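You operate a simulated robot arm through the tools that you are given. There is no shell and no other tool. Be economical: measure what you need, move in short steps, check, and stop when the job is done.

Carry out the task below with a simulated two-armed robot. There is one attempt and no reset: what you move stays moved.

Task
Zero the murk meter on the black vial, then measure the blue vial.
Fine: the black vial goes back in the rack; the blue one stays in the meter.

It is judged by the outcome, as a careful person would: the job done as asked, and still so three seconds after it is handed in. It fails if anything else is knocked over, pushed out of place, dropped, spilled or broken.

Robot
Two 7-joint arms with two-finger parallel grippers on one trunk, on a base that drives. Base frame: it is fixed to the floor where the robot stands at the start and does not move with it; the origin is under the middle of the robot, x ahead of it, y to its left, z up. Readings come in m, degrees, newtons and seconds.
The left shoulder is at the start at [0.05, 0.177, 1.158], the right one opposite. With the tool pointing down near the work surface each hand reaches from about 0.2 to 0.7 m from the robot's upright axis, wherever it stands, measured 20 degrees to its own side. Places, roughly: meter read key [0.7, 0.3, 0.9]; meter zero key [0.7, 0.4, 0.9]; vial rack [0.5, 0.3, 0.9]; well of the murk meter [0.8, 0.4, 0.9]. Payload 3.43 kg a hand.
Tool frame (each hand has its own): the origin (TCP) lies between the finger pads and is the grasp point; the fingertips stand 0.034 m ahead of it; z points along the fingers, y is the line along which they close. Largest opening 0.128 m; finger width 0.024, thickness 0.012; the body of the gripper, 0.048 by 0.13 m, starts 0.096 m behind the TCP.
Orientation is told as [roll, pitch, yaw] about the base's x, y, z axes, in that order, counted from this pose: with the fingers straight down and closing along the base's y, the tool's x points along the base's -x, its y along +y and its z along -z.

Tools
- The arms move only by the tool servo_tool. It takes "left_rows", "right_rows" or both (then of equal length, played together; a hand with none holds still); each is a list of rows, each a list of 7 numbers: the shift along the base's x, y, z in units of 30 mm (1.0 is 30 mm), then the turn, a rotation vector about the base's x, y, z in units of 8 degrees (1.0 is 8 degrees), then the gripper command, from -1 (shut) to 1 (fully open), values between in proportion. In form: [[dx, dy, dz, ax, ay, az, fingers], ...]. A call has 1 to 10 rows; each row shifts and turns the commanded pose from where the row before left it. A call with a number of a shift or a turn outside -1 to 1 is refused whole. A row lasts 0.2 s, in which the tool goes at most 0.05 m and 8.6 degrees; a call with a longer step from one row to the next is refused whole, and so is a gripper value outside its range. Where a pose cannot be reached the arm comes as near as it can. A force on the tool above 40 N (or 10 N above the force at the start of the call, whichever is more), or a blocked arm, ends the call early, and 0.2 s more pass. The fingers move at their own pace (about 0.108 m/s each) and stop on an object; they squeeze with about 32 N. The grip force told is the motor's: it shows also when the fingers shut on nothing. Time passes only in rows, and 0.2 s behind the last, so rows that do not move let the fingers close. It gives the time, the measured TCP pose, the force on the tool (base axes), the opening and the grip force at its end, in the units of the frame above (readings bear some noise), with the torque about the TCP (base axes, N m) and any sound that the robot's microphone picked up.
- Cameras (640 x 400 px; columns grow to the right, rows downward): "scene" is now at [0.1445, 0.0581, 1.3469]; the picture's right is [0.62, -0.79, 0.00], its down [-0.26, -0.20, -0.94] and it looks along [0.74, 0.58, -0.33] (base axes); focal length 214 px, centre (320, 200). "left" rides on the left gripper at [0.076, 0.011, -0.16] in its tool frame; the picture's right is [-0.15, 0.99, 0.00], its down [-0.88, -0.13, -0.46] and it looks along [-0.45, -0.07, 0.89] (tool axes); focal length 234 px, centre (320, 200). "right" rides on the right gripper at [0.076, -0.011, -0.16] in its tool frame; the picture's right is [0.15, 0.99, 0.00], its down [-0.88, 0.13, -0.46] and it looks along [-0.45, 0.07, 0.89] (tool axes); focal length 234 px, centre (320, 200). There is no depth. A picture from a camera that has moved, and an enlarged one, comes with that camera's place and axes in the base frame and with its lens.
- capture(camera): a new picture of that camera. It takes no simulated time.
- move_column(by): slides the trunk up (or, below 0, down) by that many m; the arms and the scene camera ride with it, the base frame stays. It gives what a move gives, with no picture.
- base_move(legs): drives the robot by 1 to 6 legs, each [ahead, turn to the left] in m and degrees, along the robot's own axes; the way and the turn of a leg run together, so that a leg with both is an arc; at most 1.5 m and 180 degrees a leg. The arms and the cameras ride along, it lands a little off, and it stops where it bumps. It gives what a move gives.
- pan_tilt(pan, tilt): turns the head with the scene camera to pan (to the left, within 80 degrees either way) and tilt (down, from -29 to 69), counted from straight ahead of the robot. It gives what a move gives.
- enlarge(camera, box): a new picture of the part [left, top, right, bottom] of that camera's present view, enlarged. It takes no simulated time.
- hand_in(): hands the job in; it is judged then, once.

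Work in short steps. Places have to be worked out from the pictures, the camera data and where the tool is seen: move nearer, look again, correct. Check each grasp and each placing, and mend what went wrong. You have 120 turns and 108 pictures in all, those below and enlarged ones among them. Open the grippers and draw the arms clear of the work before you hand the job in, unless the task says otherwise; then end with one line.

The tools are called after "Request:" as a command line: name --argument value ..., lists and objects as JSON in quotes. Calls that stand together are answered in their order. servo_tool: Moves the arms, as the interface text tells. Its arguments: {"type":"object","properties":{"left_rows":{"type":"array","items":{"type":"array","items":{"type":"number"}}},"right_rows":{"type":"array","items":{"type":"array","items":{"type":"number"}}}},"required":[]} The other tools are called the same way: move_column (by) slides the trunk up or down; base_move (legs) drives the base; pan_tilt (pan, tilt) turns the head that bears the scene camera; capture (camera) takes a picture; enlarge (camera, box) takes an enlarged picture of a part of a camera's view; hand_in () hands the job in.

At the start:

```text
time_s: 0.0
left_position: [0.1908, 0.2372, 1.3132]
left_ee_rot: [0.1, 0.0, 0.0]
left_contact_force: [-0.9, -0.8, -0.1]
left_moment: [-0.03, -0.02, -0.02]
left_gripper_width: 0.128
left_grasp_force: 0.0
right_position: [0.3037, 0.0263, 1.261]
right_ee_rot: [0.0, 0.0, 0.0]
right_contact_force: [-0.8, -0.1, -1.0]
right_moment: [0.0, 0.0, 0.0]
right_gripper_width: 0.1282
right_grasp_force: 0.1
trunk travel left (down, up): [-0.329, 0.072]
robot x, y, heading: [-0.001, 0.0019, 0.1]
head pan, tilt: [38.2, 19.3]
```

scene: 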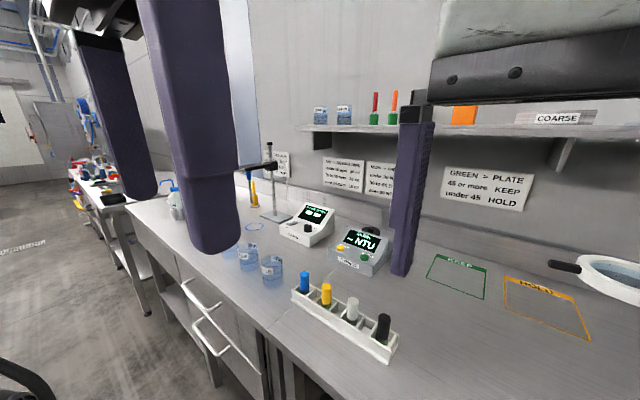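
right: 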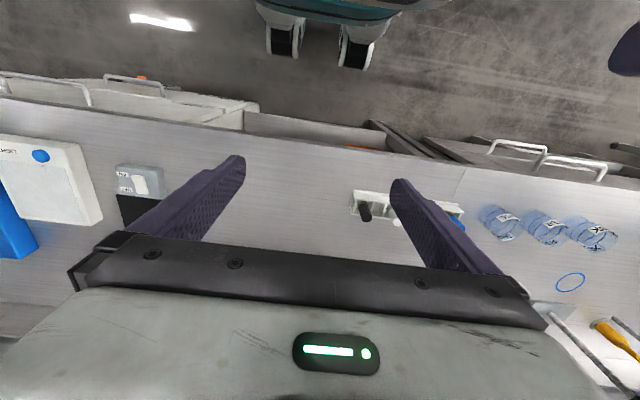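
left: 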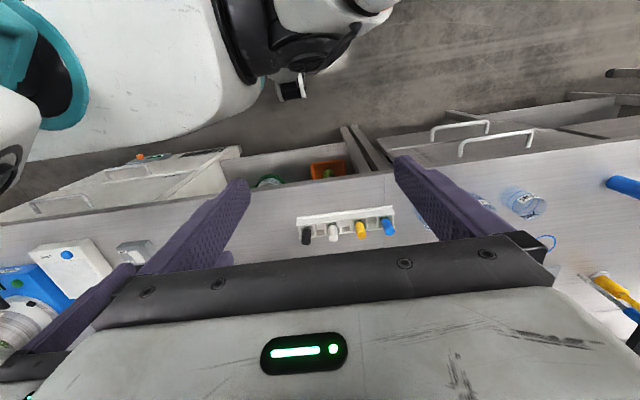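

I start by looking closely at the rack, meters and wall signs in the scene view.

Request:
enlarge --camera "scene" --box '[270, 190, 430, 290]'

Request:
enlarge --camera "scene" --box '[270, 265, 430, 365]'

Request:
enlarge --camera "scene" --box '[260, 140, 400, 220]'

```text
4.00 times, centred on (350, 240) of scene
camera zoom: at [0.1445, 0.0581, 1.3469], right [0.62, -0.79, 0.0], down [-0.26, -0.2, -0.94], along [0.74, 0.58, -0.33], focal length 858 px, centre (200, 40)
```

zoom: 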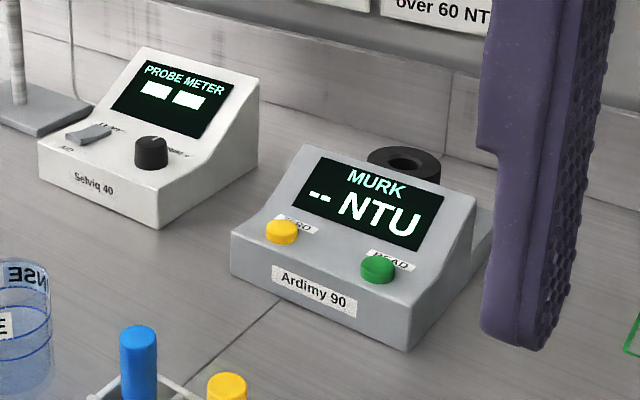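

```text
4.00 times, centred on (350, 315) of scene
camera zoom: at [0.1445, 0.0581, 1.3469], right [0.62, -0.79, 0.0], down [-0.26, -0.2, -0.94], along [0.74, 0.58, -0.33], focal length 858 px, centre (200, -260)
```

zoom: 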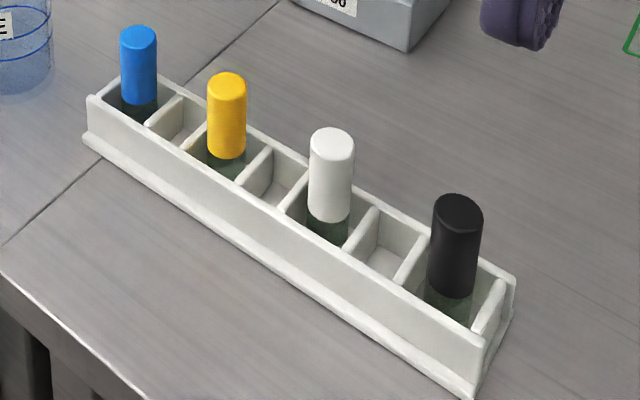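

```text
4.57 times, centred on (330, 180) of scene
camera zoom: at [0.1445, 0.0581, 1.3469], right [0.62, -0.79, 0.0], down [-0.26, -0.2, -0.94], along [0.74, 0.58, -0.33], focal length 980 px, centre (274, 291)
```

zoom: 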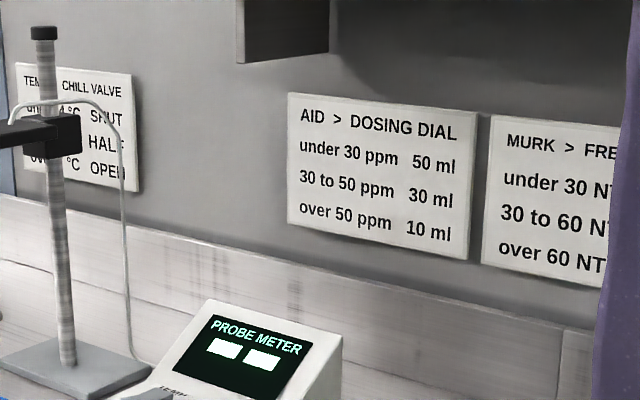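

The black vial cap top is at about [0.48, 0.16, 0.98] and the well sits behind the meter, beyond reach from here. I check the gap between base and bench before driving nearer.

Request:
pan_tilt --pan 15 --tilt 60

Request:
capture --camera "scene"

```text
time_s: 1.1
left_position: [0.1916, 0.2374, 1.3123]
left_ee_rot: [0.1, 0.0, -0.1]
left_contact_force: [0.1, 0.7, -0.4]
left_moment: [0.03, 0.0, 0.01]
left_gripper_width: 0.1282
left_grasp_force: 0.1
right_position: [0.3069, 0.0242, 1.2603]
right_ee_rot: [0.1, 0.3, 0.2]
right_contact_force: [53.9, -50.1, -28.2]
right_moment: [9.09, 6.58, 5.36]
right_gripper_width: 0.1278
right_grasp_force: 0.1
trunk travel left (down, up): [-0.329, 0.072]
robot x, y, heading: [-0.0001, 0.0021, -0.1]
head pan, tilt: [15.0, 60.0]
```

```text
101 pictures are left
camera scene: at [0.1383, 0.0298, 1.2951], right [0.4, -0.92, 0.0], down [-0.74, -0.32, -0.59], along [0.54, 0.24, -0.81], focal length 214 px, centre (320, 200)
```

scene: 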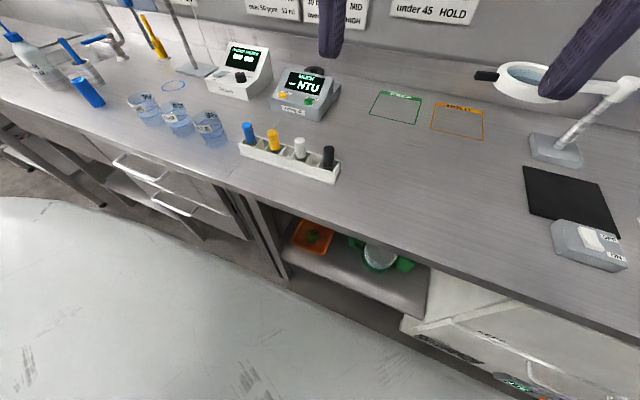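

The head is pressing on the right hand. I move the right hand away to the right and keep it high and clear.

Request:
servo_tool --right_rows '[[0.6, -1, 0, 0, 0, 0, 1], [0, -1, 0, 0, 0, 0, 1], [0, -1, 0, 0, 0, 0, 1], [0, -1, 0, 0, 0, 0, 1], [0, -1, 0, 0, 0, 0, 1], [-0.3, -1, 0, 0, 0, 0, 1], [-0.3, -1, 0, 0, 0, 0, 1], [0, -1, 0, 0, 0, 0, 1], [0, -1, 0, 0, 0, 0, -1], [0, 0, 0, 0, 0, 0, -1]]'

Request:
capture --camera "scene"

Request:
capture --camera "right"

```text
time_s: 3.3
left_position: [0.1909, 0.2387, 1.3124]
left_ee_rot: [-0.1, 0.0, 0.0]
left_contact_force: [0.7, -0.6, 0.3]
left_moment: [0.01, 0.0, 0.02]
left_gripper_width: 0.1282
left_grasp_force: 0.1
right_position: [0.3027, -0.2426, 1.2618]
right_ee_rot: [0.0, 0.0, -0.1]
right_contact_force: [0.0, -0.7, 0.2]
right_moment: [-0.01, -0.01, -0.01]
right_gripper_width: 0.0017
right_grasp_force: 0.3
trunk travel left (down, up): [-0.329, 0.072]
robot x, y, heading: [0.0003, -0.0008, -0.3]
head pan, tilt: [15.0, 60.0]
```

```text
100 pictures are left
camera scene: at [0.1359, 0.018, 1.2876], right [0.26, -0.97, 0.0], down [-0.84, -0.22, -0.5], along [0.48, 0.13, -0.87], focal length 214 px, centre (320, 200)
```

scene: 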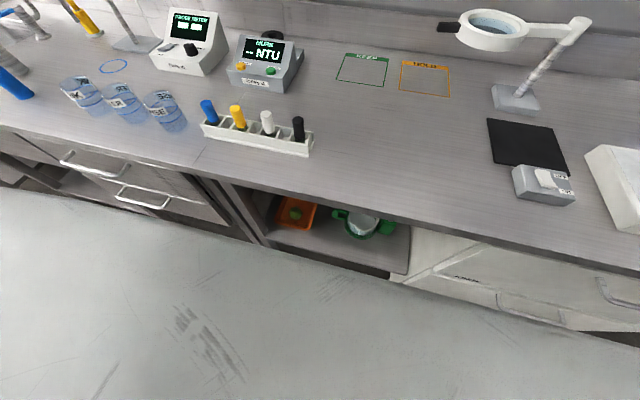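

```text
99 pictures are left
camera right: at [0.2267, -0.254, 1.422], right [-0.15, 0.99, 0.0], down [0.88, 0.13, 0.46], along [0.45, 0.07, -0.89], focal length 234 px, centre (320, 200)
```

right: 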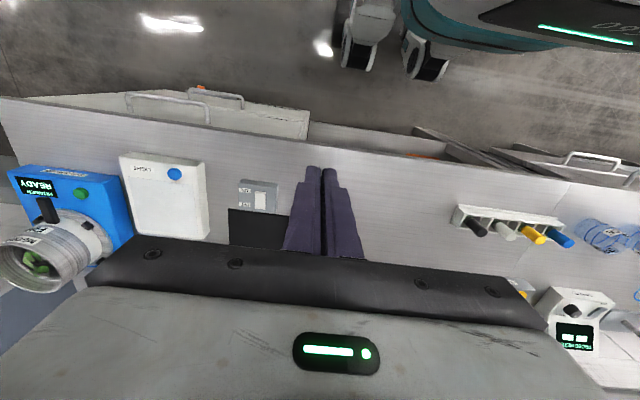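

Now I drive: turn left, move 0.16 m along the bench, turn back.

Request:
base_move --legs '[[0, 90], [0.16, 0], [0, -90]]'

Request:
capture --camera "left"

```text
time_s: 12.4
left_position: [0.2012, 0.3925, 1.313]
left_ee_rot: [0.1, 0.0, -2.3]
left_contact_force: [-0.3, -0.6, -0.9]
left_moment: [-0.04, 0.02, 0.02]
left_gripper_width: 0.128
left_grasp_force: 0.1
right_position: [0.2929, -0.0912, 1.262]
right_ee_rot: [0.0, 0.0, -2.2]
right_contact_force: [0.3, 0.1, 0.4]
right_moment: [0.0, 0.0, -0.01]
right_gripper_width: 0.0
right_grasp_force: 32.4
trunk travel left (down, up): [-0.329, 0.072]
robot x, y, heading: [0.004, 0.1615, -2.3]
head pan, tilt: [15.0, 60.0]
```

```text
98 pictures are left
camera left: at [0.1269, 0.4072, 1.4729], right [0.19, 0.98, 0.0], down [0.87, -0.17, 0.46], along [0.45, -0.08, -0.89], focal length 234 px, centre (320, 200)
```

left: 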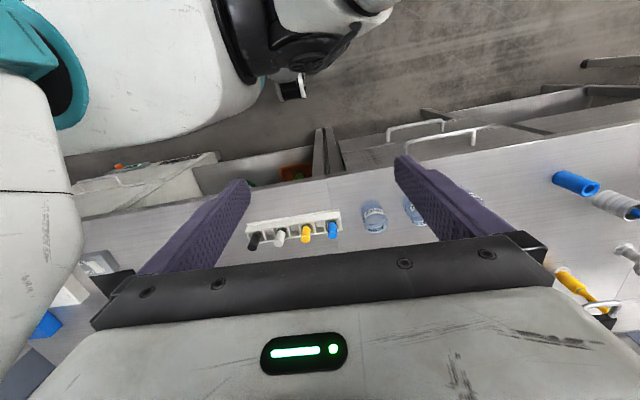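

Heading is off by 2.3°, so I correct it and go ahead 0.1 m.

Request:
base_move --legs '[[0.1, 2.3]]'

Request:
capture --camera "left"

Request:
capture --camera "right"

Request:
pan_tilt --pan 10 --tilt 35

Request:
capture --camera "scene"

```text
time_s: 13.6
left_position: [0.2918, 0.3997, 1.3124]
left_ee_rot: [-0.1, 0.0, 0.0]
left_contact_force: [0.9, 0.5, -0.6]
left_moment: [0.03, 0.03, -0.04]
left_gripper_width: 0.1279
left_grasp_force: 0.0
right_position: [0.4021, -0.0816, 1.2622]
right_ee_rot: [0.0, 0.1, -0.1]
right_contact_force: [0.8, -0.8, -0.2]
right_moment: [0.03, 0.04, -0.03]
right_gripper_width: 0.0001
right_grasp_force: 31.9
trunk travel left (down, up): [-0.329, 0.072]
robot x, y, heading: [0.099, 0.1609, 0.1]
head pan, tilt: [15.0, 60.0]
```

```text
97 pictures are left
camera left: at [0.2165, 0.41, 1.4728], right [0.15, 0.99, 0.0], down [0.88, -0.13, 0.46], along [0.45, -0.07, -0.89], focal length 234 px, centre (320, 200)
```

left: 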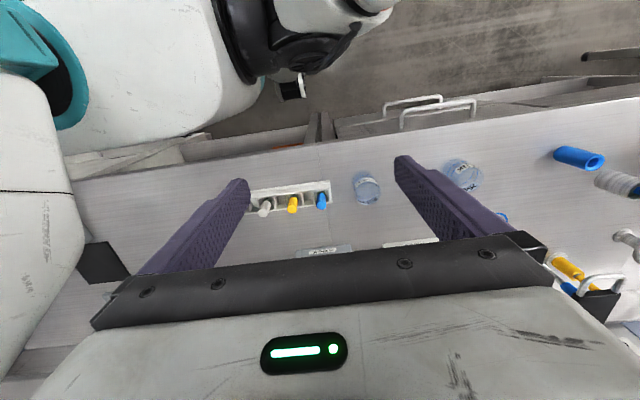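

```text
96 pictures are left
camera right: at [0.3263, -0.0925, 1.4218], right [-0.14, 0.99, 0.0], down [0.88, 0.13, 0.46], along [0.45, 0.07, -0.89], focal length 234 px, centre (320, 200)
```

right: 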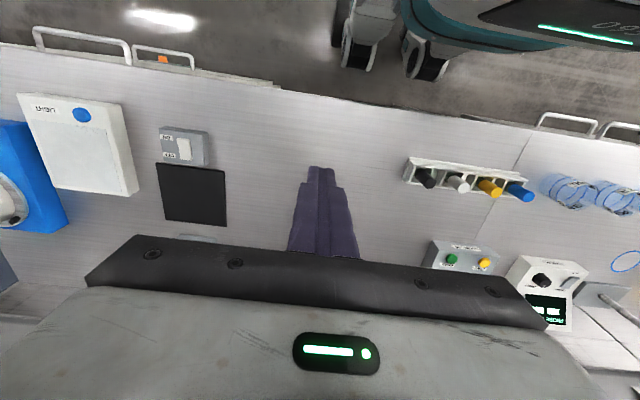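

```text
time_s: 14.4
left_position: [0.2903, 0.3993, 1.3124]
left_ee_rot: [0.0, 0.0, -0.1]
left_contact_force: [0.7, -0.8, -0.2]
left_moment: [-0.05, 0.01, 0.03]
left_gripper_width: 0.1283
left_grasp_force: 0.1
right_position: [0.4011, -0.0812, 1.2613]
right_ee_rot: [0.0, 0.0, -0.1]
right_contact_force: [-0.5, -0.2, -0.3]
right_moment: [0.0, 0.0, -0.01]
right_gripper_width: 0.0
right_grasp_force: 32.0
trunk travel left (down, up): [-0.329, 0.072]
robot x, y, heading: [0.0969, 0.1593, -0.4]
head pan, tilt: [10.0, 35.0]
```

```text
95 pictures are left
camera scene: at [0.2574, 0.1772, 1.3219], right [0.17, -0.98, 0.0], down [-0.57, -0.1, -0.82], along [0.81, 0.14, -0.57], focal length 214 px, centre (320, 200)
```

scene: 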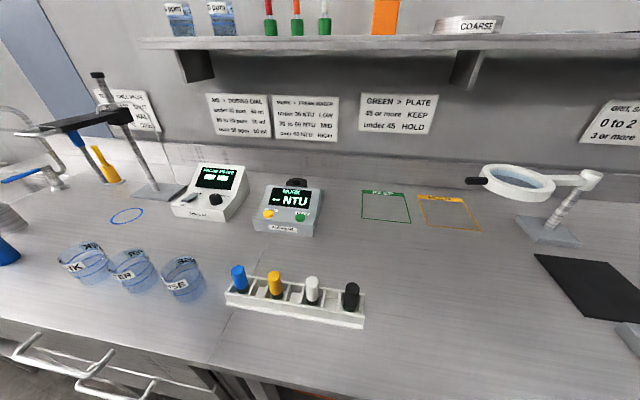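

Good view. I enlarge the meter and rack for measurement.

Request:
enlarge --camera "scene" --box '[240, 170, 336, 230]'

Request:
enlarge --camera "scene" --box '[216, 245, 376, 345]'

Request:
enlarge --camera "left" --box '[230, 160, 390, 260]'

Request:
enlarge --camera "right" --box '[390, 130, 550, 230]'

```text
6.67 times, centred on (288, 200) of scene
camera zoom: at [0.2574, 0.1772, 1.3219], right [0.17, -0.98, 0.0], down [-0.57, -0.1, -0.82], along [0.81, 0.14, -0.57], focal length 1430 px, centre (533, 200)
```

zoom: 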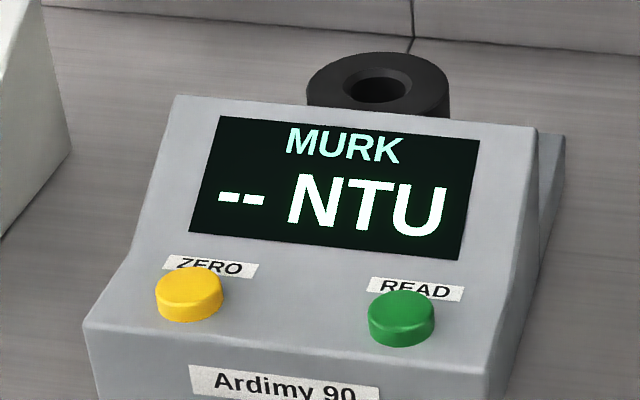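

```text
4.00 times, centred on (296, 295) of scene
camera zoom: at [0.2574, 0.1772, 1.3219], right [0.17, -0.98, 0.0], down [-0.57, -0.1, -0.82], along [0.81, 0.14, -0.57], focal length 858 px, centre (416, -180)
```

zoom: 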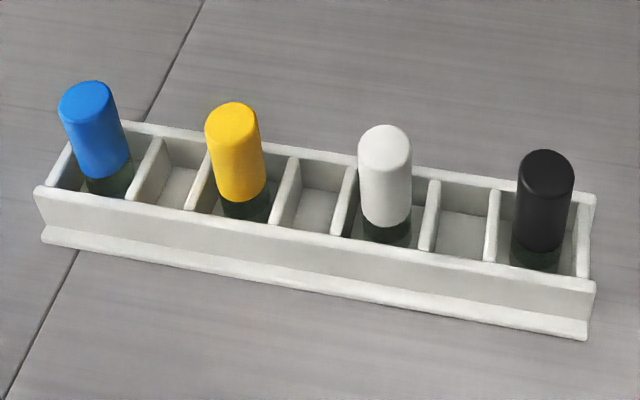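

```text
4.00 times, centred on (310, 210) of left
camera zoom: at [0.2156, 0.4099, 1.4729], right [0.15, 0.99, 0.0], down [0.88, -0.13, 0.46], along [0.45, -0.07, -0.89], focal length 937 px, centre (360, 160)
```

zoom: 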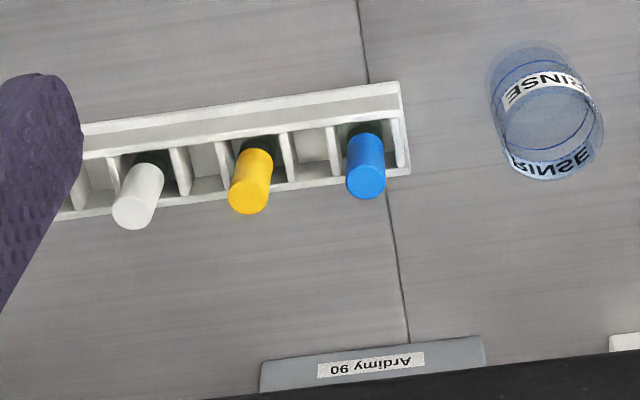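

```text
4.00 times, centred on (470, 180) of right
camera zoom: at [0.3254, -0.0926, 1.422], right [-0.14, 0.99, 0.0], down [0.88, 0.13, 0.46], along [0.45, 0.07, -0.89], focal length 937 px, centre (-280, 280)
```

zoom: 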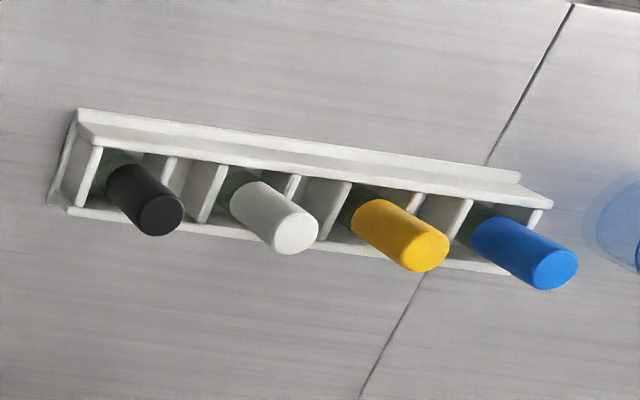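

Triangulation: black cap top [0.481, 0.158, 0.984], blue [0.481, 0.3725, 0.984], rack rim z≈0.942, well top [0.822, 0.349, 0.98]. The well is just out of reach, so I go 0.05 m closer.

Request:
base_move --legs '[[0.05, 0.4]]'

Request:
capture --camera "scene"

```text
time_s: 15.2
left_position: [0.2951, 0.3978, 1.3115]
left_ee_rot: [0.0, -0.2, 0.0]
left_contact_force: [1.1, -0.3, -0.4]
left_moment: [-0.01, -0.02, 0.01]
left_gripper_width: 0.1279
left_grasp_force: 0.0
right_position: [0.4065, -0.0815, 1.2618]
right_ee_rot: [0.0, 0.0, -0.1]
right_contact_force: [-0.2, 0.1, -0.1]
right_moment: [0.01, -0.01, 0.02]
right_gripper_width: 0.0
right_grasp_force: 32.2
trunk travel left (down, up): [-0.329, 0.072]
robot x, y, heading: [0.1064, 0.1594, 0.0]
head pan, tilt: [10.0, 35.0]
stopped in leg 1: the robot was blocked; the commanded pose is now the measured one
```

```text
90 pictures are left
camera scene: at [0.2629, 0.1772, 1.322], right [0.17, -0.98, 0.0], down [-0.56, -0.1, -0.82], along [0.81, 0.14, -0.57], focal length 214 px, centre (320, 200)
```

scene: 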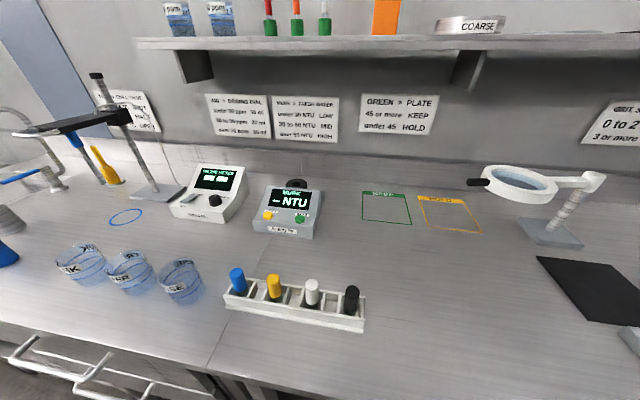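

The base stopped against something at x=0.106, and nothing on the bench shifted. I'll work from here with the tool tilted 30° forward to gain reach, and move the left hand above the black vial at [0.473, 0.158, 1.08].

Request:
servo_tool --left_rows '[[0.59, -0.8, -0.77, 0, -0.375, 0, -0.22], [0.59, -0.8, -0.77, 0, -0.375, 0, -0.22], [0.59, -0.8, -0.77, 0, -0.375, 0, -0.22], [0.59, -0.8, -0.77, 0, -0.375, 0, -0.22], [0.59, -0.8, -0.77, 0, -0.375, 0, -0.22]]' --right_rows '[[0, -1, 0, 0, 0, 0, -1], [0, -1, 0, 0, 0, 0, -1], [0, -1, 0, 0, 0, 0, -1], [0, -1, 0, 0, 0, 0, -1], [0, -1, 0, 0, 0, 0, -1]]'

Request:
servo_tool --left_rows '[[0.59, -0.8, -0.77, 0, -0.375, 0, -0.22], [0.59, -0.8, -0.77, 0, -0.375, 0, -0.22], [0.59, -0.8, -0.77, 0, -0.375, 0, -0.22], [0.59, -0.8, -0.77, 0, -0.375, 0, -0.22], [0.59, -0.8, -0.77, 0, -0.375, 0, -0.22]]'

Request:
capture --camera "left"

Request:
capture --camera "scene"

```text
time_s: 16.4
left_position: [0.388, 0.2816, 1.1961]
left_ee_rot: [0.0, -15.0, 0.1]
left_contact_force: [-1.0, 0.6, -1.3]
left_moment: [0.01, 0.0, 0.01]
left_gripper_width: 0.0499
left_grasp_force: 0.1
right_position: [0.4407, -0.2083, 1.2377]
right_ee_rot: [0.1, 0.2, 0.1]
right_contact_force: [0.4, -0.6, -0.9]
right_moment: [0.0, 0.03, 0.0]
right_gripper_width: 0.0001
right_grasp_force: 31.7
right hand out of reach, approached as far as the arm can: row 3, 4, 5
trunk travel left (down, up): [-0.329, 0.072]
robot x, y, heading: [0.1079, 0.1618, -0.2]
head pan, tilt: [10.0, 35.0]
```

```text
time_s: 17.6
left_position: [0.4911, 0.2598, 1.1338]
left_ee_rot: [0.0, -29.4, 0.0]
left_contact_force: [0.2, -0.6, 0.1]
left_moment: [0.01, -0.01, -0.02]
left_gripper_width: 0.05
left_grasp_force: 0.2
left hand out of reach, approached as far as the arm can: row 2, 3, 4, 5
right_position: [0.4394, -0.2075, 1.2388]
right_ee_rot: [0.0, 0.0, 0.0]
right_contact_force: [0.3, 0.2, -0.3]
right_moment: [0.0, -0.03, 0.01]
right_gripper_width: 0.0002
right_grasp_force: 31.4
trunk travel left (down, up): [-0.329, 0.072]
robot x, y, heading: [0.1037, 0.1612, 0.1]
head pan, tilt: [10.0, 35.0]
```

```text
89 pictures are left
camera left: at [0.347, 0.2701, 1.2356], right [0.13, 0.99, 0.07], down [0.54, -0.13, 0.83], along [0.83, -0.07, -0.55], focal length 234 px, centre (320, 200)
```

left: 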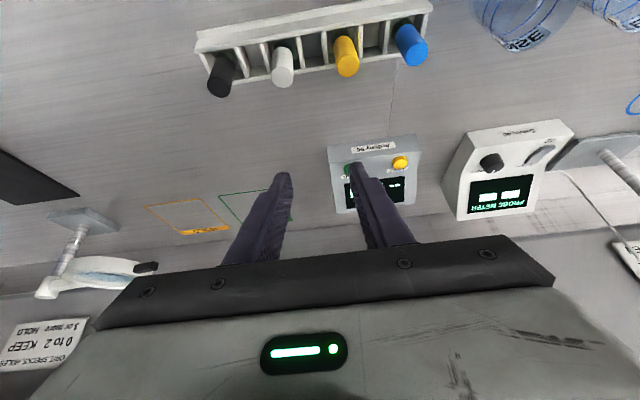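

```text
88 pictures are left
camera scene: at [0.2632, 0.1772, 1.322], right [0.17, -0.98, 0.0], down [-0.56, -0.1, -0.82], along [0.81, 0.14, -0.57], focal length 214 px, centre (320, 200)
```

scene: 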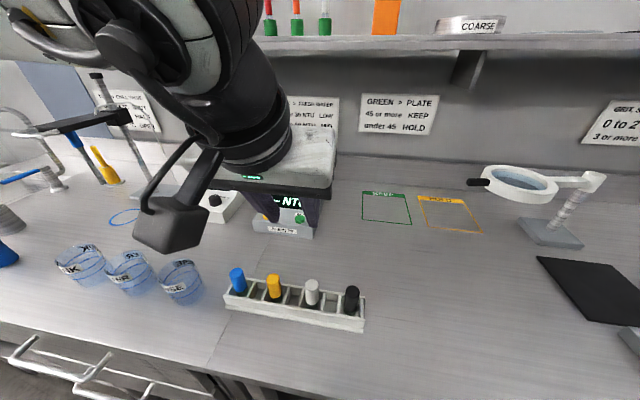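

Left hand can't cross to y=0.158 with this heading. Turning the base right ~28° brings the left shoulder forward and puts both rack and well in its zone; I lift the hand, back off a little, then turn.

Request:
servo_tool --left_rows '[[0, 0.5, 1, 0, 0, 0, -0.22], [0, 0.5, 1, 0, 0, 0, -0.22], [0, 0, 1, 0, 0, 0, -0.22]]'

Request:
base_move --legs '[[-0.05, 0], [0, -28]]'

Request:
capture --camera "scene"

Request:
capture --camera "right"

```text
time_s: 18.4
left_position: [0.4901, 0.2892, 1.2251]
left_ee_rot: [0.1, -30.0, 0.0]
left_contact_force: [-0.7, -0.3, 0.3]
left_moment: [0.03, 0.02, -0.03]
left_gripper_width: 0.05
left_grasp_force: 0.1
right_position: [0.4396, -0.208, 1.2384]
right_ee_rot: [-0.1, 0.0, 0.0]
right_contact_force: [0.1, 0.5, 0.0]
right_moment: [0.03, -0.02, -0.03]
right_gripper_width: 0.0
right_grasp_force: 31.5
trunk travel left (down, up): [-0.329, 0.072]
robot x, y, heading: [0.1044, 0.1661, 0.1]
head pan, tilt: [10.0, 35.0]
```

```text
time_s: 20.7
left_position: [0.4556, 0.0989, 1.2247]
left_ee_rot: [-0.1, -30.1, -27.2]
left_contact_force: [-0.1, 0.4, -0.4]
left_moment: [0.01, 0.01, 0.04]
left_gripper_width: 0.0499
left_grasp_force: 0.1
right_position: [0.1835, -0.3196, 1.2397]
right_ee_rot: [0.0, 0.1, -27.2]
right_contact_force: [-0.3, 0.1, 0.3]
right_moment: [0.01, -0.01, 0.0]
right_gripper_width: 0.0
right_grasp_force: 31.8
trunk travel left (down, up): [-0.329, 0.072]
robot x, y, heading: [0.0544, 0.1606, -27.2]
head pan, tilt: [10.0, 35.0]
```

```text
87 pictures are left
camera scene: at [0.2029, 0.1035, 1.322], right [-0.3, -0.96, 0.0], down [-0.55, 0.17, -0.82], along [0.78, -0.24, -0.57], focal length 214 px, centre (320, 200)
```

scene: 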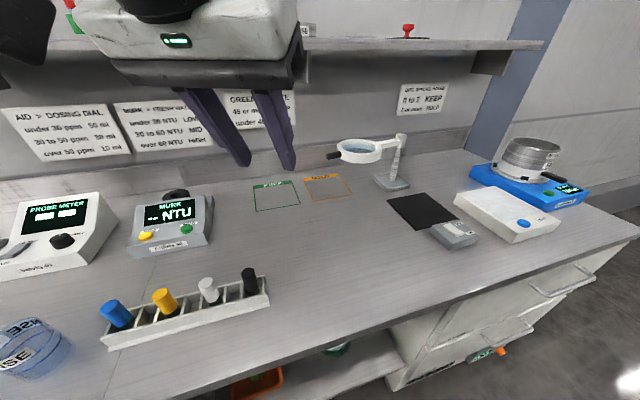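

```text
86 pictures are left
camera right: at [0.1106, -0.2957, 1.3993], right [0.32, 0.95, 0.0], down [0.84, -0.29, 0.46], along [0.43, -0.15, -0.89], focal length 234 px, centre (320, 200)
```

right: 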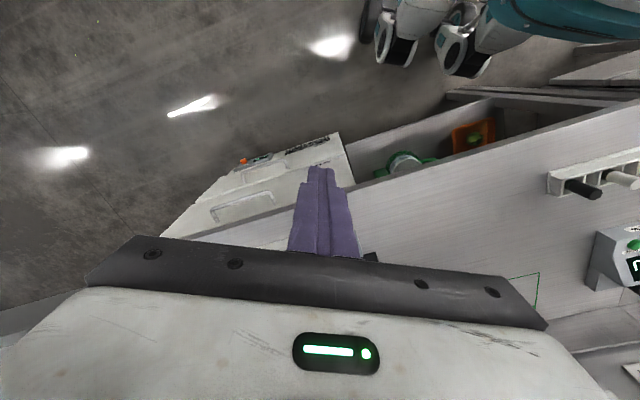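

Now I move above the black vial with the tool along the new heading.

Request:
servo_tool --left_rows '[[0.1, 0.35, -0.917, 0, 0, 0, -0.22], [0.1, 0.35, -0.917, 0, 0, 0, -0.22], [0.1, 0.35, -0.917, 0, 0, 0, -0.22], [0.1, 0.35, -0.917, 0, 0, 0, -0.22], [0.1, 0.35, -0.917, 0, 0, 0, -0.22], [0.1, 0.35, -0.917, 0, 0, 0, -0.22]]'

Request:
capture --camera "left"

Request:
capture --camera "scene"

```text
time_s: 22.1
left_position: [0.4757, 0.1604, 1.0578]
left_ee_rot: [-0.1, -30.2, -27.3]
left_contact_force: [0.4, -0.2, -0.8]
left_moment: [0.0, -0.02, 0.0]
left_gripper_width: 0.0498
left_grasp_force: 0.0
right_position: [0.1842, -0.3201, 1.2388]
right_ee_rot: [0.1, 0.0, -27.2]
right_contact_force: [0.6, -0.3, -0.8]
right_moment: [-0.01, 0.0, 0.01]
right_gripper_width: 0.0
right_grasp_force: 31.9
trunk travel left (down, up): [-0.329, 0.072]
robot x, y, heading: [0.0559, 0.161, -26.9]
head pan, tilt: [10.0, 35.0]
```

```text
85 pictures are left
camera left: at [0.3516, 0.2366, 1.1581], right [0.57, 0.82, 0.07], down [0.42, -0.36, 0.84], along [0.71, -0.44, -0.54], focal length 234 px, centre (320, 200)
```

left: 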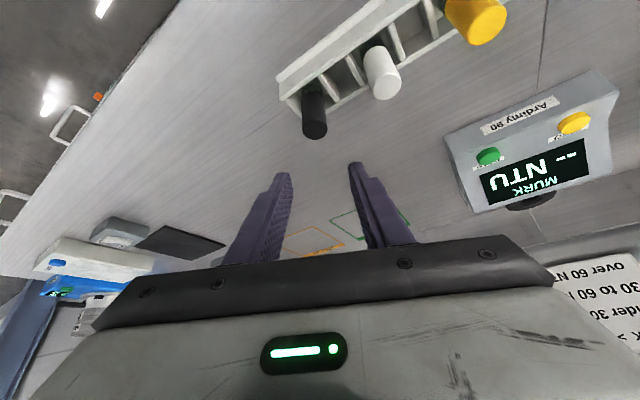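

```text
84 pictures are left
camera scene: at [0.2034, 0.1038, 1.322], right [-0.3, -0.96, 0.0], down [-0.55, 0.17, -0.82], along [0.78, -0.24, -0.57], focal length 214 px, centre (320, 200)
```

scene: 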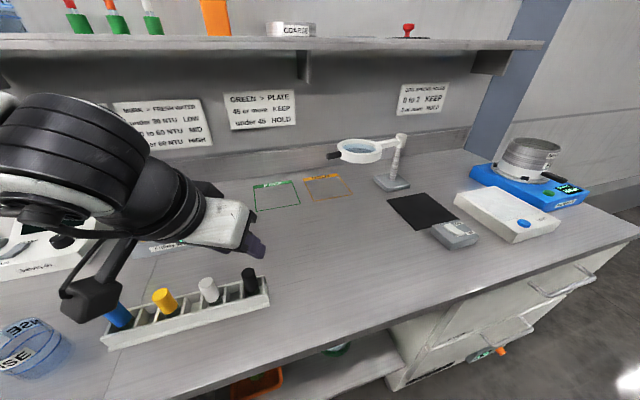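

Cap lines up between the fingers (estimate agrees within ~3 mm). I descend to z≈0.986 and look before closing.

Request:
servo_tool --left_rows '[[-0.03, 0, -0.6, 0, 0, 0, -0.22], [0, 0, -0.6, 0, 0, 0, -0.22], [0, 0, -0.6, 0, 0, 0, -0.22], [0, 0, -0.57, 0, 0, 0, -0.22]]'

Request:
capture --camera "left"

Request:
enlarge --camera "scene" --box '[180, 220, 308, 300]'

```text
time_s: 23.1
left_position: [0.4854, 0.1523, 0.9906]
left_ee_rot: [-0.1, -30.0, -27.1]
left_contact_force: [-0.4, 0.0, 0.3]
left_moment: [0.01, 0.0, -0.01]
left_gripper_width: 0.0502
left_grasp_force: 0.0
left hand out of reach, approached as far as the arm can: row 2, 3, 4
right_position: [0.1829, -0.3195, 1.2391]
right_ee_rot: [-0.1, 0.0, -27.1]
right_contact_force: [-0.3, -0.3, -0.7]
right_moment: [-0.01, 0.01, 0.02]
right_gripper_width: 0.0
right_grasp_force: 31.3
trunk travel left (down, up): [-0.329, 0.072]
robot x, y, heading: [0.0581, 0.164, -27.2]
head pan, tilt: [10.0, 35.0]
```

```text
83 pictures are left
camera left: at [0.3612, 0.228, 1.0918], right [0.56, 0.82, 0.07], down [0.42, -0.36, 0.83], along [0.71, -0.44, -0.55], focal length 234 px, centre (320, 200)
```

left: 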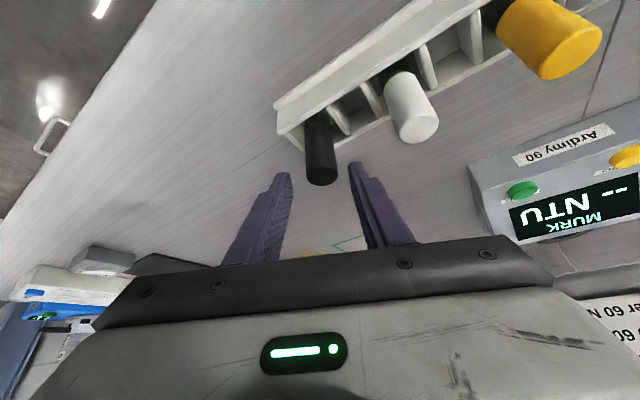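

```text
5.00 times, centred on (244, 260) of scene
camera zoom: at [0.2035, 0.1037, 1.3219], right [-0.3, -0.96, 0.0], down [-0.55, 0.17, -0.82], along [0.78, -0.24, -0.57], focal length 1072 px, centre (700, -100)
```

zoom: 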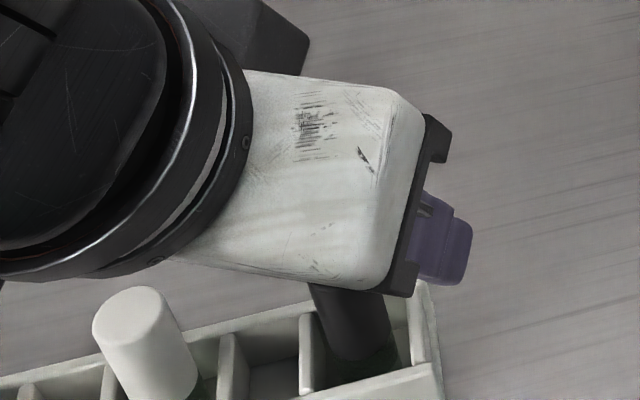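

The arm is too folded here. I lift, back the base up 5 cm, then re-approach.

Request:
servo_tool --left_rows '[[0, 0, 0.8, 0, 0, 0, -0.22], [0, 0, 0.8, 0, 0, 0, -0.22], [0, 0, 0.8, 0, 0, 0, -0.22]]'

Request:
base_move --legs '[[-0.06, 0]]'

```text
time_s: 23.9
left_position: [0.4831, 0.1517, 1.065]
left_ee_rot: [0.0, -30.0, -27.2]
left_contact_force: [-0.1, 0.4, -0.2]
left_moment: [-0.01, -0.01, -0.01]
left_gripper_width: 0.0497
left_grasp_force: 0.2
right_position: [0.183, -0.32, 1.2398]
right_ee_rot: [0.1, 0.0, -27.3]
right_contact_force: [0.4, 0.2, 0.2]
right_moment: [0.0, 0.0, -0.02]
right_gripper_width: 0.0
right_grasp_force: 31.8
trunk travel left (down, up): [-0.329, 0.072]
robot x, y, heading: [0.0556, 0.1618, -27.4]
head pan, tilt: [10.0, 35.0]
```

```text
time_s: 24.9
left_position: [0.4315, 0.1779, 1.0646]
left_ee_rot: [0.0, -30.1, -27.1]
left_contact_force: [-0.8, 0.3, 0.2]
left_moment: [-0.04, -0.02, 0.02]
left_gripper_width: 0.0497
left_grasp_force: 0.0
right_position: [0.1307, -0.2924, 1.2391]
right_ee_rot: [0.0, 0.0, -27.1]
right_contact_force: [-0.3, 0.5, 0.2]
right_moment: [-0.02, -0.03, 0.01]
right_gripper_width: 0.0
right_grasp_force: 31.9
trunk travel left (down, up): [-0.329, 0.072]
robot x, y, heading: [0.0028, 0.1905, -27.4]
head pan, tilt: [10.0, 35.0]
```

Re-approach the black cap: shift over it, then straight down.

Request:
servo_tool --left_rows '[[0.71, -0.27, -0.2, 0, 0, 0, -0.22], [0.71, -0.27, -0.2, 0, 0, 0, -0.22], [0, 0, -0.55, 0, 0, 0, -0.22], [0, 0, -0.55, 0, 0, 0, -0.22], [0, 0, -0.55, 0, 0, 0, -0.22], [0, 0, -0.55, 0, 0, 0, -0.22]]'

Request:
capture --camera "left"

Request:
capture --camera "scene"

```text
time_s: 26.3
left_position: [0.4741, 0.1608, 0.9865]
left_ee_rot: [0.1, -30.1, -27.2]
left_contact_force: [-0.4, 0.3, -0.2]
left_moment: [0.01, -0.01, -0.03]
left_gripper_width: 0.0498
left_grasp_force: 0.0
right_position: [0.1317, -0.2934, 1.2395]
right_ee_rot: [0.0, -0.1, -27.2]
right_contact_force: [0.9, 0.4, -0.2]
right_moment: [-0.01, 0.01, -0.03]
right_gripper_width: 0.0
right_grasp_force: 31.7
trunk travel left (down, up): [-0.329, 0.072]
robot x, y, heading: [0.0033, 0.1861, -27.3]
head pan, tilt: [10.0, 35.0]
```

```text
81 pictures are left
camera left: at [0.3507, 0.236, 1.0875], right [0.56, 0.82, 0.07], down [0.42, -0.36, 0.84], along [0.71, -0.44, -0.54], focal length 234 px, centre (320, 200)
```

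left: 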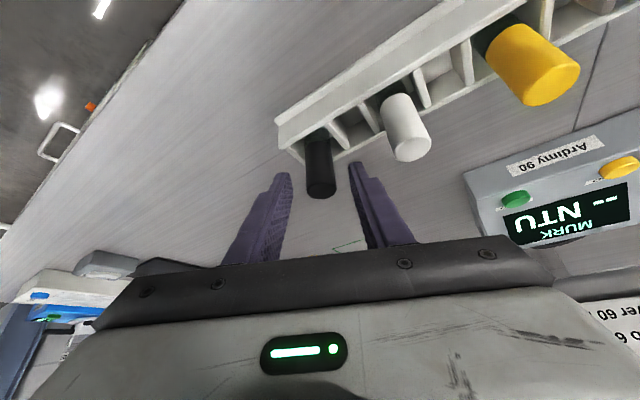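

```text
80 pictures are left
camera scene: at [0.1511, 0.1306, 1.3219], right [-0.3, -0.96, 0.0], down [-0.55, 0.17, -0.82], along [0.78, -0.24, -0.57], focal length 214 px, centre (320, 200)
```

scene: 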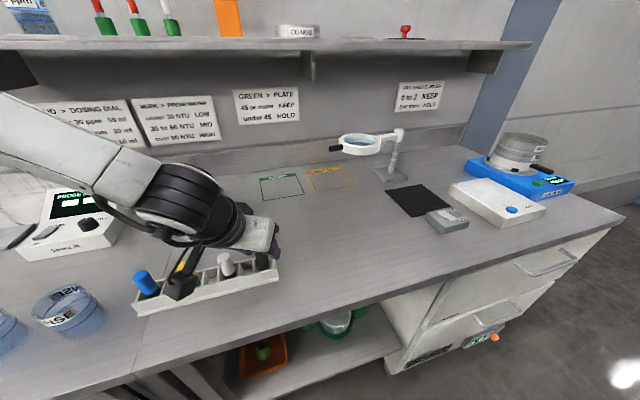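

The cap's top sits right at the TCP between the fingers. I close the gripper.

Request:
servo_tool --left_rows '[[0, 0, 0, 0, 0, 0, -1], [0, 0, 0, 0, 0, 0, -1], [0, 0, 0, 0, 0, 0, -1]]'

Request:
enlarge --camera "left" --box '[240, 120, 400, 220]'

```text
time_s: 27.1
left_position: [0.4738, 0.16, 0.9864]
left_ee_rot: [0.1, -30.1, -27.2]
left_contact_force: [0.0, 0.3, 0.2]
left_moment: [0.01, -0.05, -0.02]
left_gripper_width: 0.0222
left_grasp_force: 32.1
right_position: [0.1313, -0.294, 1.2405]
right_ee_rot: [-0.1, 0.0, -27.2]
right_contact_force: [0.4, -0.8, -0.3]
right_moment: [-0.01, -0.02, 0.01]
right_gripper_width: 0.0
right_grasp_force: 32.6
trunk travel left (down, up): [-0.329, 0.072]
robot x, y, heading: [0.0062, 0.1878, -27.2]
head pan, tilt: [10.0, 35.0]
```

```text
4.00 times, centred on (320, 170) of left
camera zoom: at [0.3505, 0.236, 1.0876], right [0.57, 0.82, 0.07], down [0.42, -0.36, 0.84], along [0.71, -0.44, -0.54], focal length 937 px, centre (320, 320)
```

zoom: 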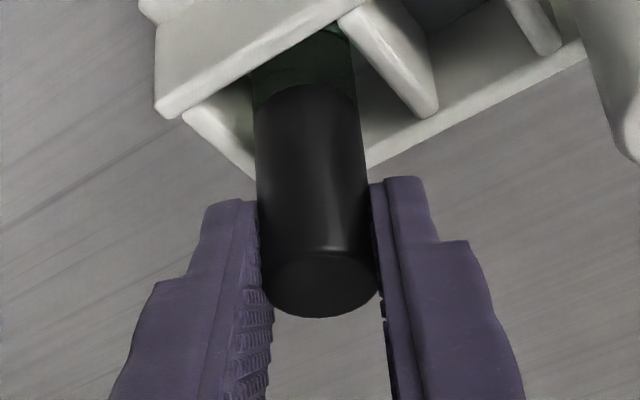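

Gripped (22 mm). I lift straight up about 0.12 m.

Request:
servo_tool --left_rows '[[0, 0, 0.6, 0, 0, 0, -1], [0, 0, 0.8, 0, 0, 0, -1], [0, 0, 0.8, 0, 0, 0, -1], [0, 0, 0.8, 0, 0, 0, -1], [0, 0, 0.8, 0, 0, 0, -1]]'

Request:
capture --camera "left"

Request:
capture --camera "scene"

```text
time_s: 28.3
left_position: [0.4719, 0.1587, 1.1017]
left_ee_rot: [0.0, -30.1, -27.3]
left_contact_force: [0.2, -1.2, -0.8]
left_moment: [0.03, 0.02, -0.01]
left_gripper_width: 0.0218
left_grasp_force: 32.3
right_position: [0.1309, -0.293, 1.2393]
right_ee_rot: [-0.1, 0.0, -27.2]
right_contact_force: [-0.1, 0.0, -0.2]
right_moment: [0.02, 0.0, -0.04]
right_gripper_width: 0.0001
right_grasp_force: 31.8
trunk travel left (down, up): [-0.329, 0.072]
robot x, y, heading: [0.0033, 0.1899, -27.3]
head pan, tilt: [10.0, 35.0]
```

```text
78 pictures are left
camera left: at [0.3495, 0.2355, 1.202], right [0.57, 0.82, 0.07], down [0.42, -0.36, 0.84], along [0.71, -0.44, -0.55], focal length 234 px, centre (320, 200)
```

left: 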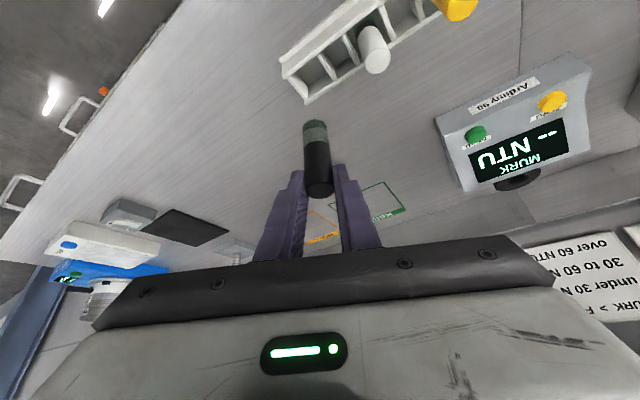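

```text
77 pictures are left
camera scene: at [0.1507, 0.1307, 1.322], right [-0.3, -0.96, 0.0], down [-0.55, 0.17, -0.82], along [0.78, -0.24, -0.57], focal length 214 px, centre (320, 200)
```

scene: 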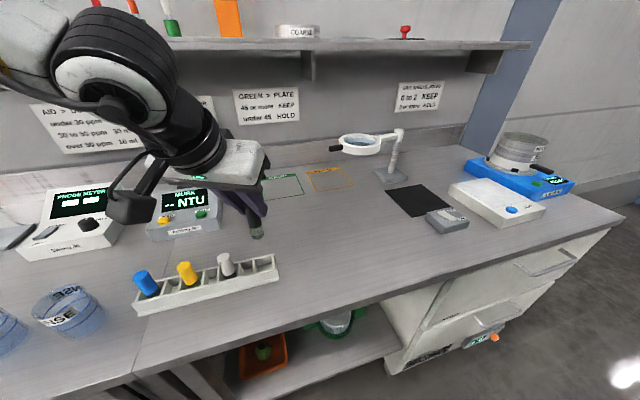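

The vial is held and upright, bottom ~0.09 m below its top. I drive 0.06 m forward, then carry it toward the well at a safe height while yawing the tool to 0.

Request:
base_move --legs '[[0.06, 0]]'

Request:
servo_tool --left_rows '[[0.5, 0.5, 0.8, 0, 0, 0.341, -1], [0.9, 0.72, 0.6, 0, 0, 0.341, -1], [0.9, 0.72, 0.6, 0, 0, 0.341, -1], [0.9, 0.72, 0.2, 0, 0, 0.341, -1], [0.9, 0.72, 0, 0, 0, 0.341, -1], [0.9, 0.72, 0, 0, 0, 0.341, -1], [0.9, 0.72, 0, 0, 0, 0.341, -1], [0.9, 0.72, 0, 0, 0, 0.341, -1], [0.9, 0.72, 0, 0, 0, 0.341, -1], [0.9, 0.72, 0, 0, 0, 0.341, -1]]'

Request:
capture --camera "left"

Request:
pan_tilt --pan 45 --tilt 30

Request:
capture --camera "scene"

```text
time_s: 29.3
left_position: [0.5268, 0.1314, 1.1]
left_ee_rot: [0.1, -30.0, -27.3]
left_contact_force: [-1.4, 0.8, -0.9]
left_moment: [0.02, 0.04, 0.0]
left_gripper_width: 0.022
left_grasp_force: 32.0
right_position: [0.1847, -0.3201, 1.2403]
right_ee_rot: [0.0, 0.0, -27.3]
right_contact_force: [-0.1, -0.2, 0.5]
right_moment: [0.05, 0.03, 0.0]
right_gripper_width: 0.0
right_grasp_force: 31.9
trunk travel left (down, up): [-0.329, 0.072]
robot x, y, heading: [0.0573, 0.161, -27.5]
head pan, tilt: [10.0, 35.0]
```

```text
time_s: 31.5
left_position: [0.7827, 0.3398, 1.1649]
left_ee_rot: [-0.1, -29.9, 0.0]
left_contact_force: [-0.3, -0.3, -0.3]
left_moment: [0.02, -0.01, 0.02]
left_gripper_width: 0.0221
left_grasp_force: 31.8
right_position: [0.1845, -0.3215, 1.2397]
right_ee_rot: [0.0, 0.0, -27.3]
right_contact_force: [0.0, 0.4, -0.6]
right_moment: [0.03, 0.01, 0.01]
right_gripper_width: 0.0002
right_grasp_force: 31.8
trunk travel left (down, up): [-0.329, 0.072]
robot x, y, heading: [0.0546, 0.1609, -27.3]
head pan, tilt: [10.0, 35.0]
```

```text
76 pictures are left
camera left: at [0.6381, 0.3515, 1.2656], right [0.13, 0.99, 0.07], down [0.53, -0.13, 0.83], along [0.84, -0.07, -0.55], focal length 234 px, centre (320, 200)
```

left: 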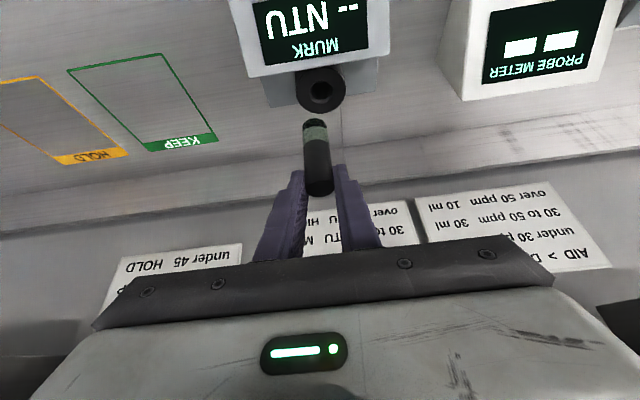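

```text
time_s: 32.5
left_position: [0.7815, 0.3403, 1.1643]
left_ee_rot: [0.0, -30.2, 0.0]
left_contact_force: [0.4, 0.4, -0.4]
left_moment: [0.03, 0.02, 0.02]
left_gripper_width: 0.022
left_grasp_force: 32.1
right_position: [0.1831, -0.3206, 1.2403]
right_ee_rot: [0.0, 0.0, -27.3]
right_contact_force: [-0.1, -0.6, 0.7]
right_moment: [0.01, -0.03, 0.03]
right_gripper_width: 0.0
right_grasp_force: 32.1
trunk travel left (down, up): [-0.329, 0.072]
robot x, y, heading: [0.0597, 0.1612, -27.5]
head pan, tilt: [45.0, 30.0]
```

```text
75 pictures are left
camera scene: at [0.2058, 0.1568, 1.3298], right [0.3, -0.95, 0.0], down [-0.48, -0.15, -0.87], along [0.83, 0.26, -0.5], focal length 214 px, centre (320, 200)
```

scene: 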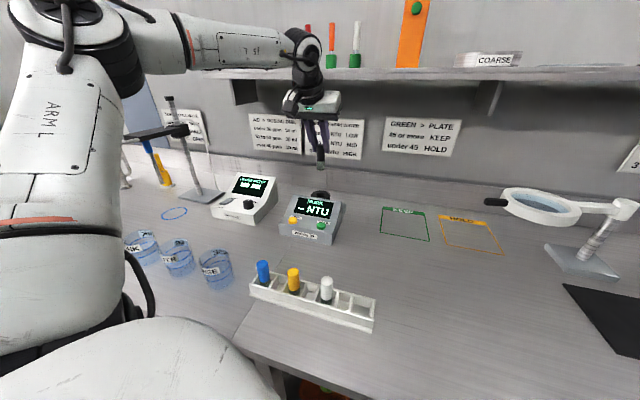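

Well by wrist camera is at ≈[0.820, 0.350]; the vial axis is at ≈[0.789, 0.340]. I shift over the well and lower until the vial bottom is ~3 cm above it.

Request:
servo_tool --left_rows '[[0.53, 0.15, 0, 0, 0, 0, -1], [0.53, 0.15, -0.5, 0, 0, 0, -1], [0, 0, -0.5, 0, 0, 0, -1], [0, 0, -0.5, 0, 0, 0, -1], [0, 0, -0.5, 0, 0, 0, -1]]'

Request:
enlarge --camera "left" --box '[240, 60, 400, 220]'

Request:
enlarge --camera "scene" --box '[272, 130, 368, 240]'

```text
time_s: 33.7
left_position: [0.8171, 0.3507, 1.1056]
left_ee_rot: [-0.1, -30.1, 0.1]
left_contact_force: [-0.5, -0.1, -0.8]
left_moment: [0.01, 0.0, -0.01]
left_gripper_width: 0.0222
left_grasp_force: 31.8
right_position: [0.1846, -0.3203, 1.2396]
right_ee_rot: [0.0, 0.0, -27.2]
right_contact_force: [-0.2, 0.3, 0.2]
right_moment: [-0.01, -0.04, 0.01]
right_gripper_width: 0.0
right_grasp_force: 31.9
trunk travel left (down, up): [-0.329, 0.072]
robot x, y, heading: [0.0556, 0.1593, -27.1]
head pan, tilt: [45.0, 30.0]
```

```text
2.50 times, centred on (320, 140) of left
camera zoom: at [0.6719, 0.3614, 1.2066], right [0.13, 0.99, 0.07], down [0.53, -0.13, 0.84], along [0.84, -0.07, -0.54], focal length 585 px, centre (320, 350)
```

zoom: 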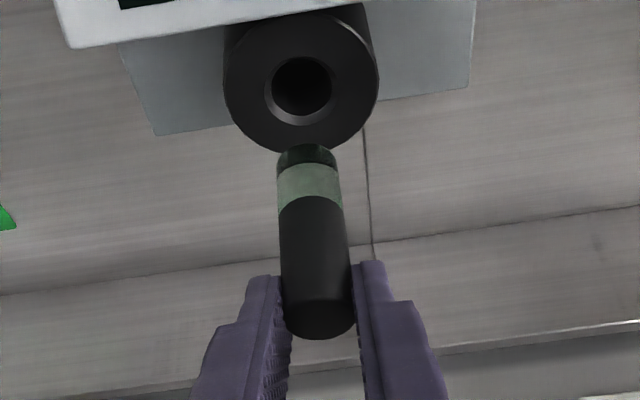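

```text
3.64 times, centred on (320, 185) of scene
camera zoom: at [0.2059, 0.157, 1.3298], right [0.3, -0.95, 0.0], down [-0.48, -0.15, -0.87], along [0.82, 0.26, -0.5], focal length 780 px, centre (320, 254)
```

zoom: 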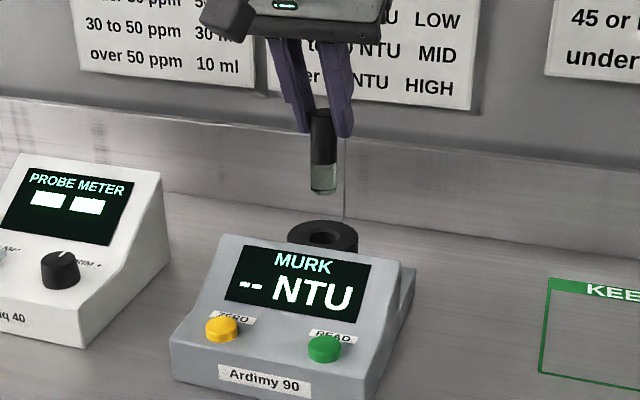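

Vial axis and well line up in both views within ~2 mm. I nudge 2 mm back and lower slowly, watching force.

Request:
servo_tool --left_rows '[[-0.05, 0, -0.4, 0, 0, 0, -1], [0, 0, -0.4, 0, 0, 0, -1], [0, 0, -0.3, 0, 0, 0, -1], [0, 0, -0.2, 0, 0, 0, -1]]'

Request:
enlarge --camera "left" --box '[240, 60, 400, 220]'

Request:
enlarge --camera "scene" --box '[288, 150, 352, 214]'

```text
time_s: 34.7
left_position: [0.8143, 0.3496, 1.0659]
left_ee_rot: [-0.1, -30.2, -0.1]
left_contact_force: [0.0, -0.1, -0.3]
left_moment: [0.02, 0.03, 0.02]
left_gripper_width: 0.0223
left_grasp_force: 31.7
right_position: [0.1831, -0.3207, 1.2397]
right_ee_rot: [0.0, 0.0, -27.2]
right_contact_force: [0.1, 0.1, 0.3]
right_moment: [-0.01, 0.01, 0.01]
right_gripper_width: 0.0002
right_grasp_force: 32.4
trunk travel left (down, up): [-0.329, 0.072]
robot x, y, heading: [0.0561, 0.1611, -27.4]
head pan, tilt: [45.0, 30.0]
```

```text
2.50 times, centred on (320, 140) of left
camera zoom: at [0.67, 0.3603, 1.1674], right [0.13, 0.99, 0.07], down [0.53, -0.13, 0.84], along [0.84, -0.07, -0.54], focal length 585 px, centre (320, 350)
```

zoom: 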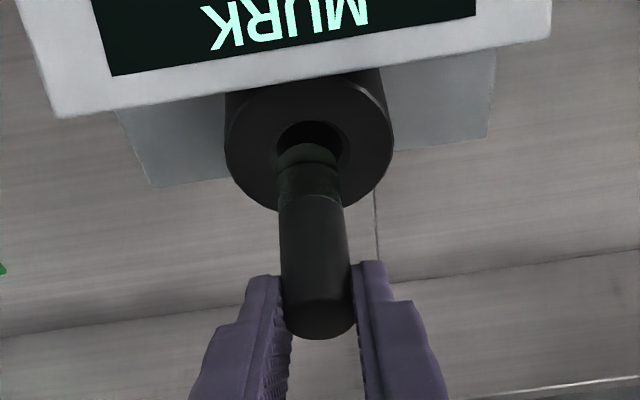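

```text
6.25 times, centred on (320, 182) of scene
camera zoom: at [0.2059, 0.1569, 1.3298], right [0.3, -0.95, 0.0], down [-0.48, -0.15, -0.87], along [0.82, 0.26, -0.5], focal length 1340 px, centre (320, 312)
```

zoom: 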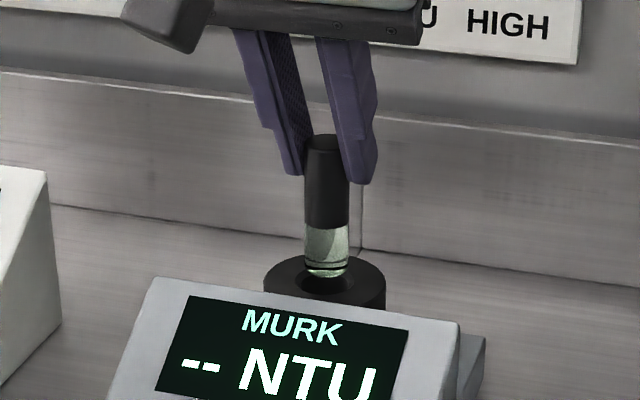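

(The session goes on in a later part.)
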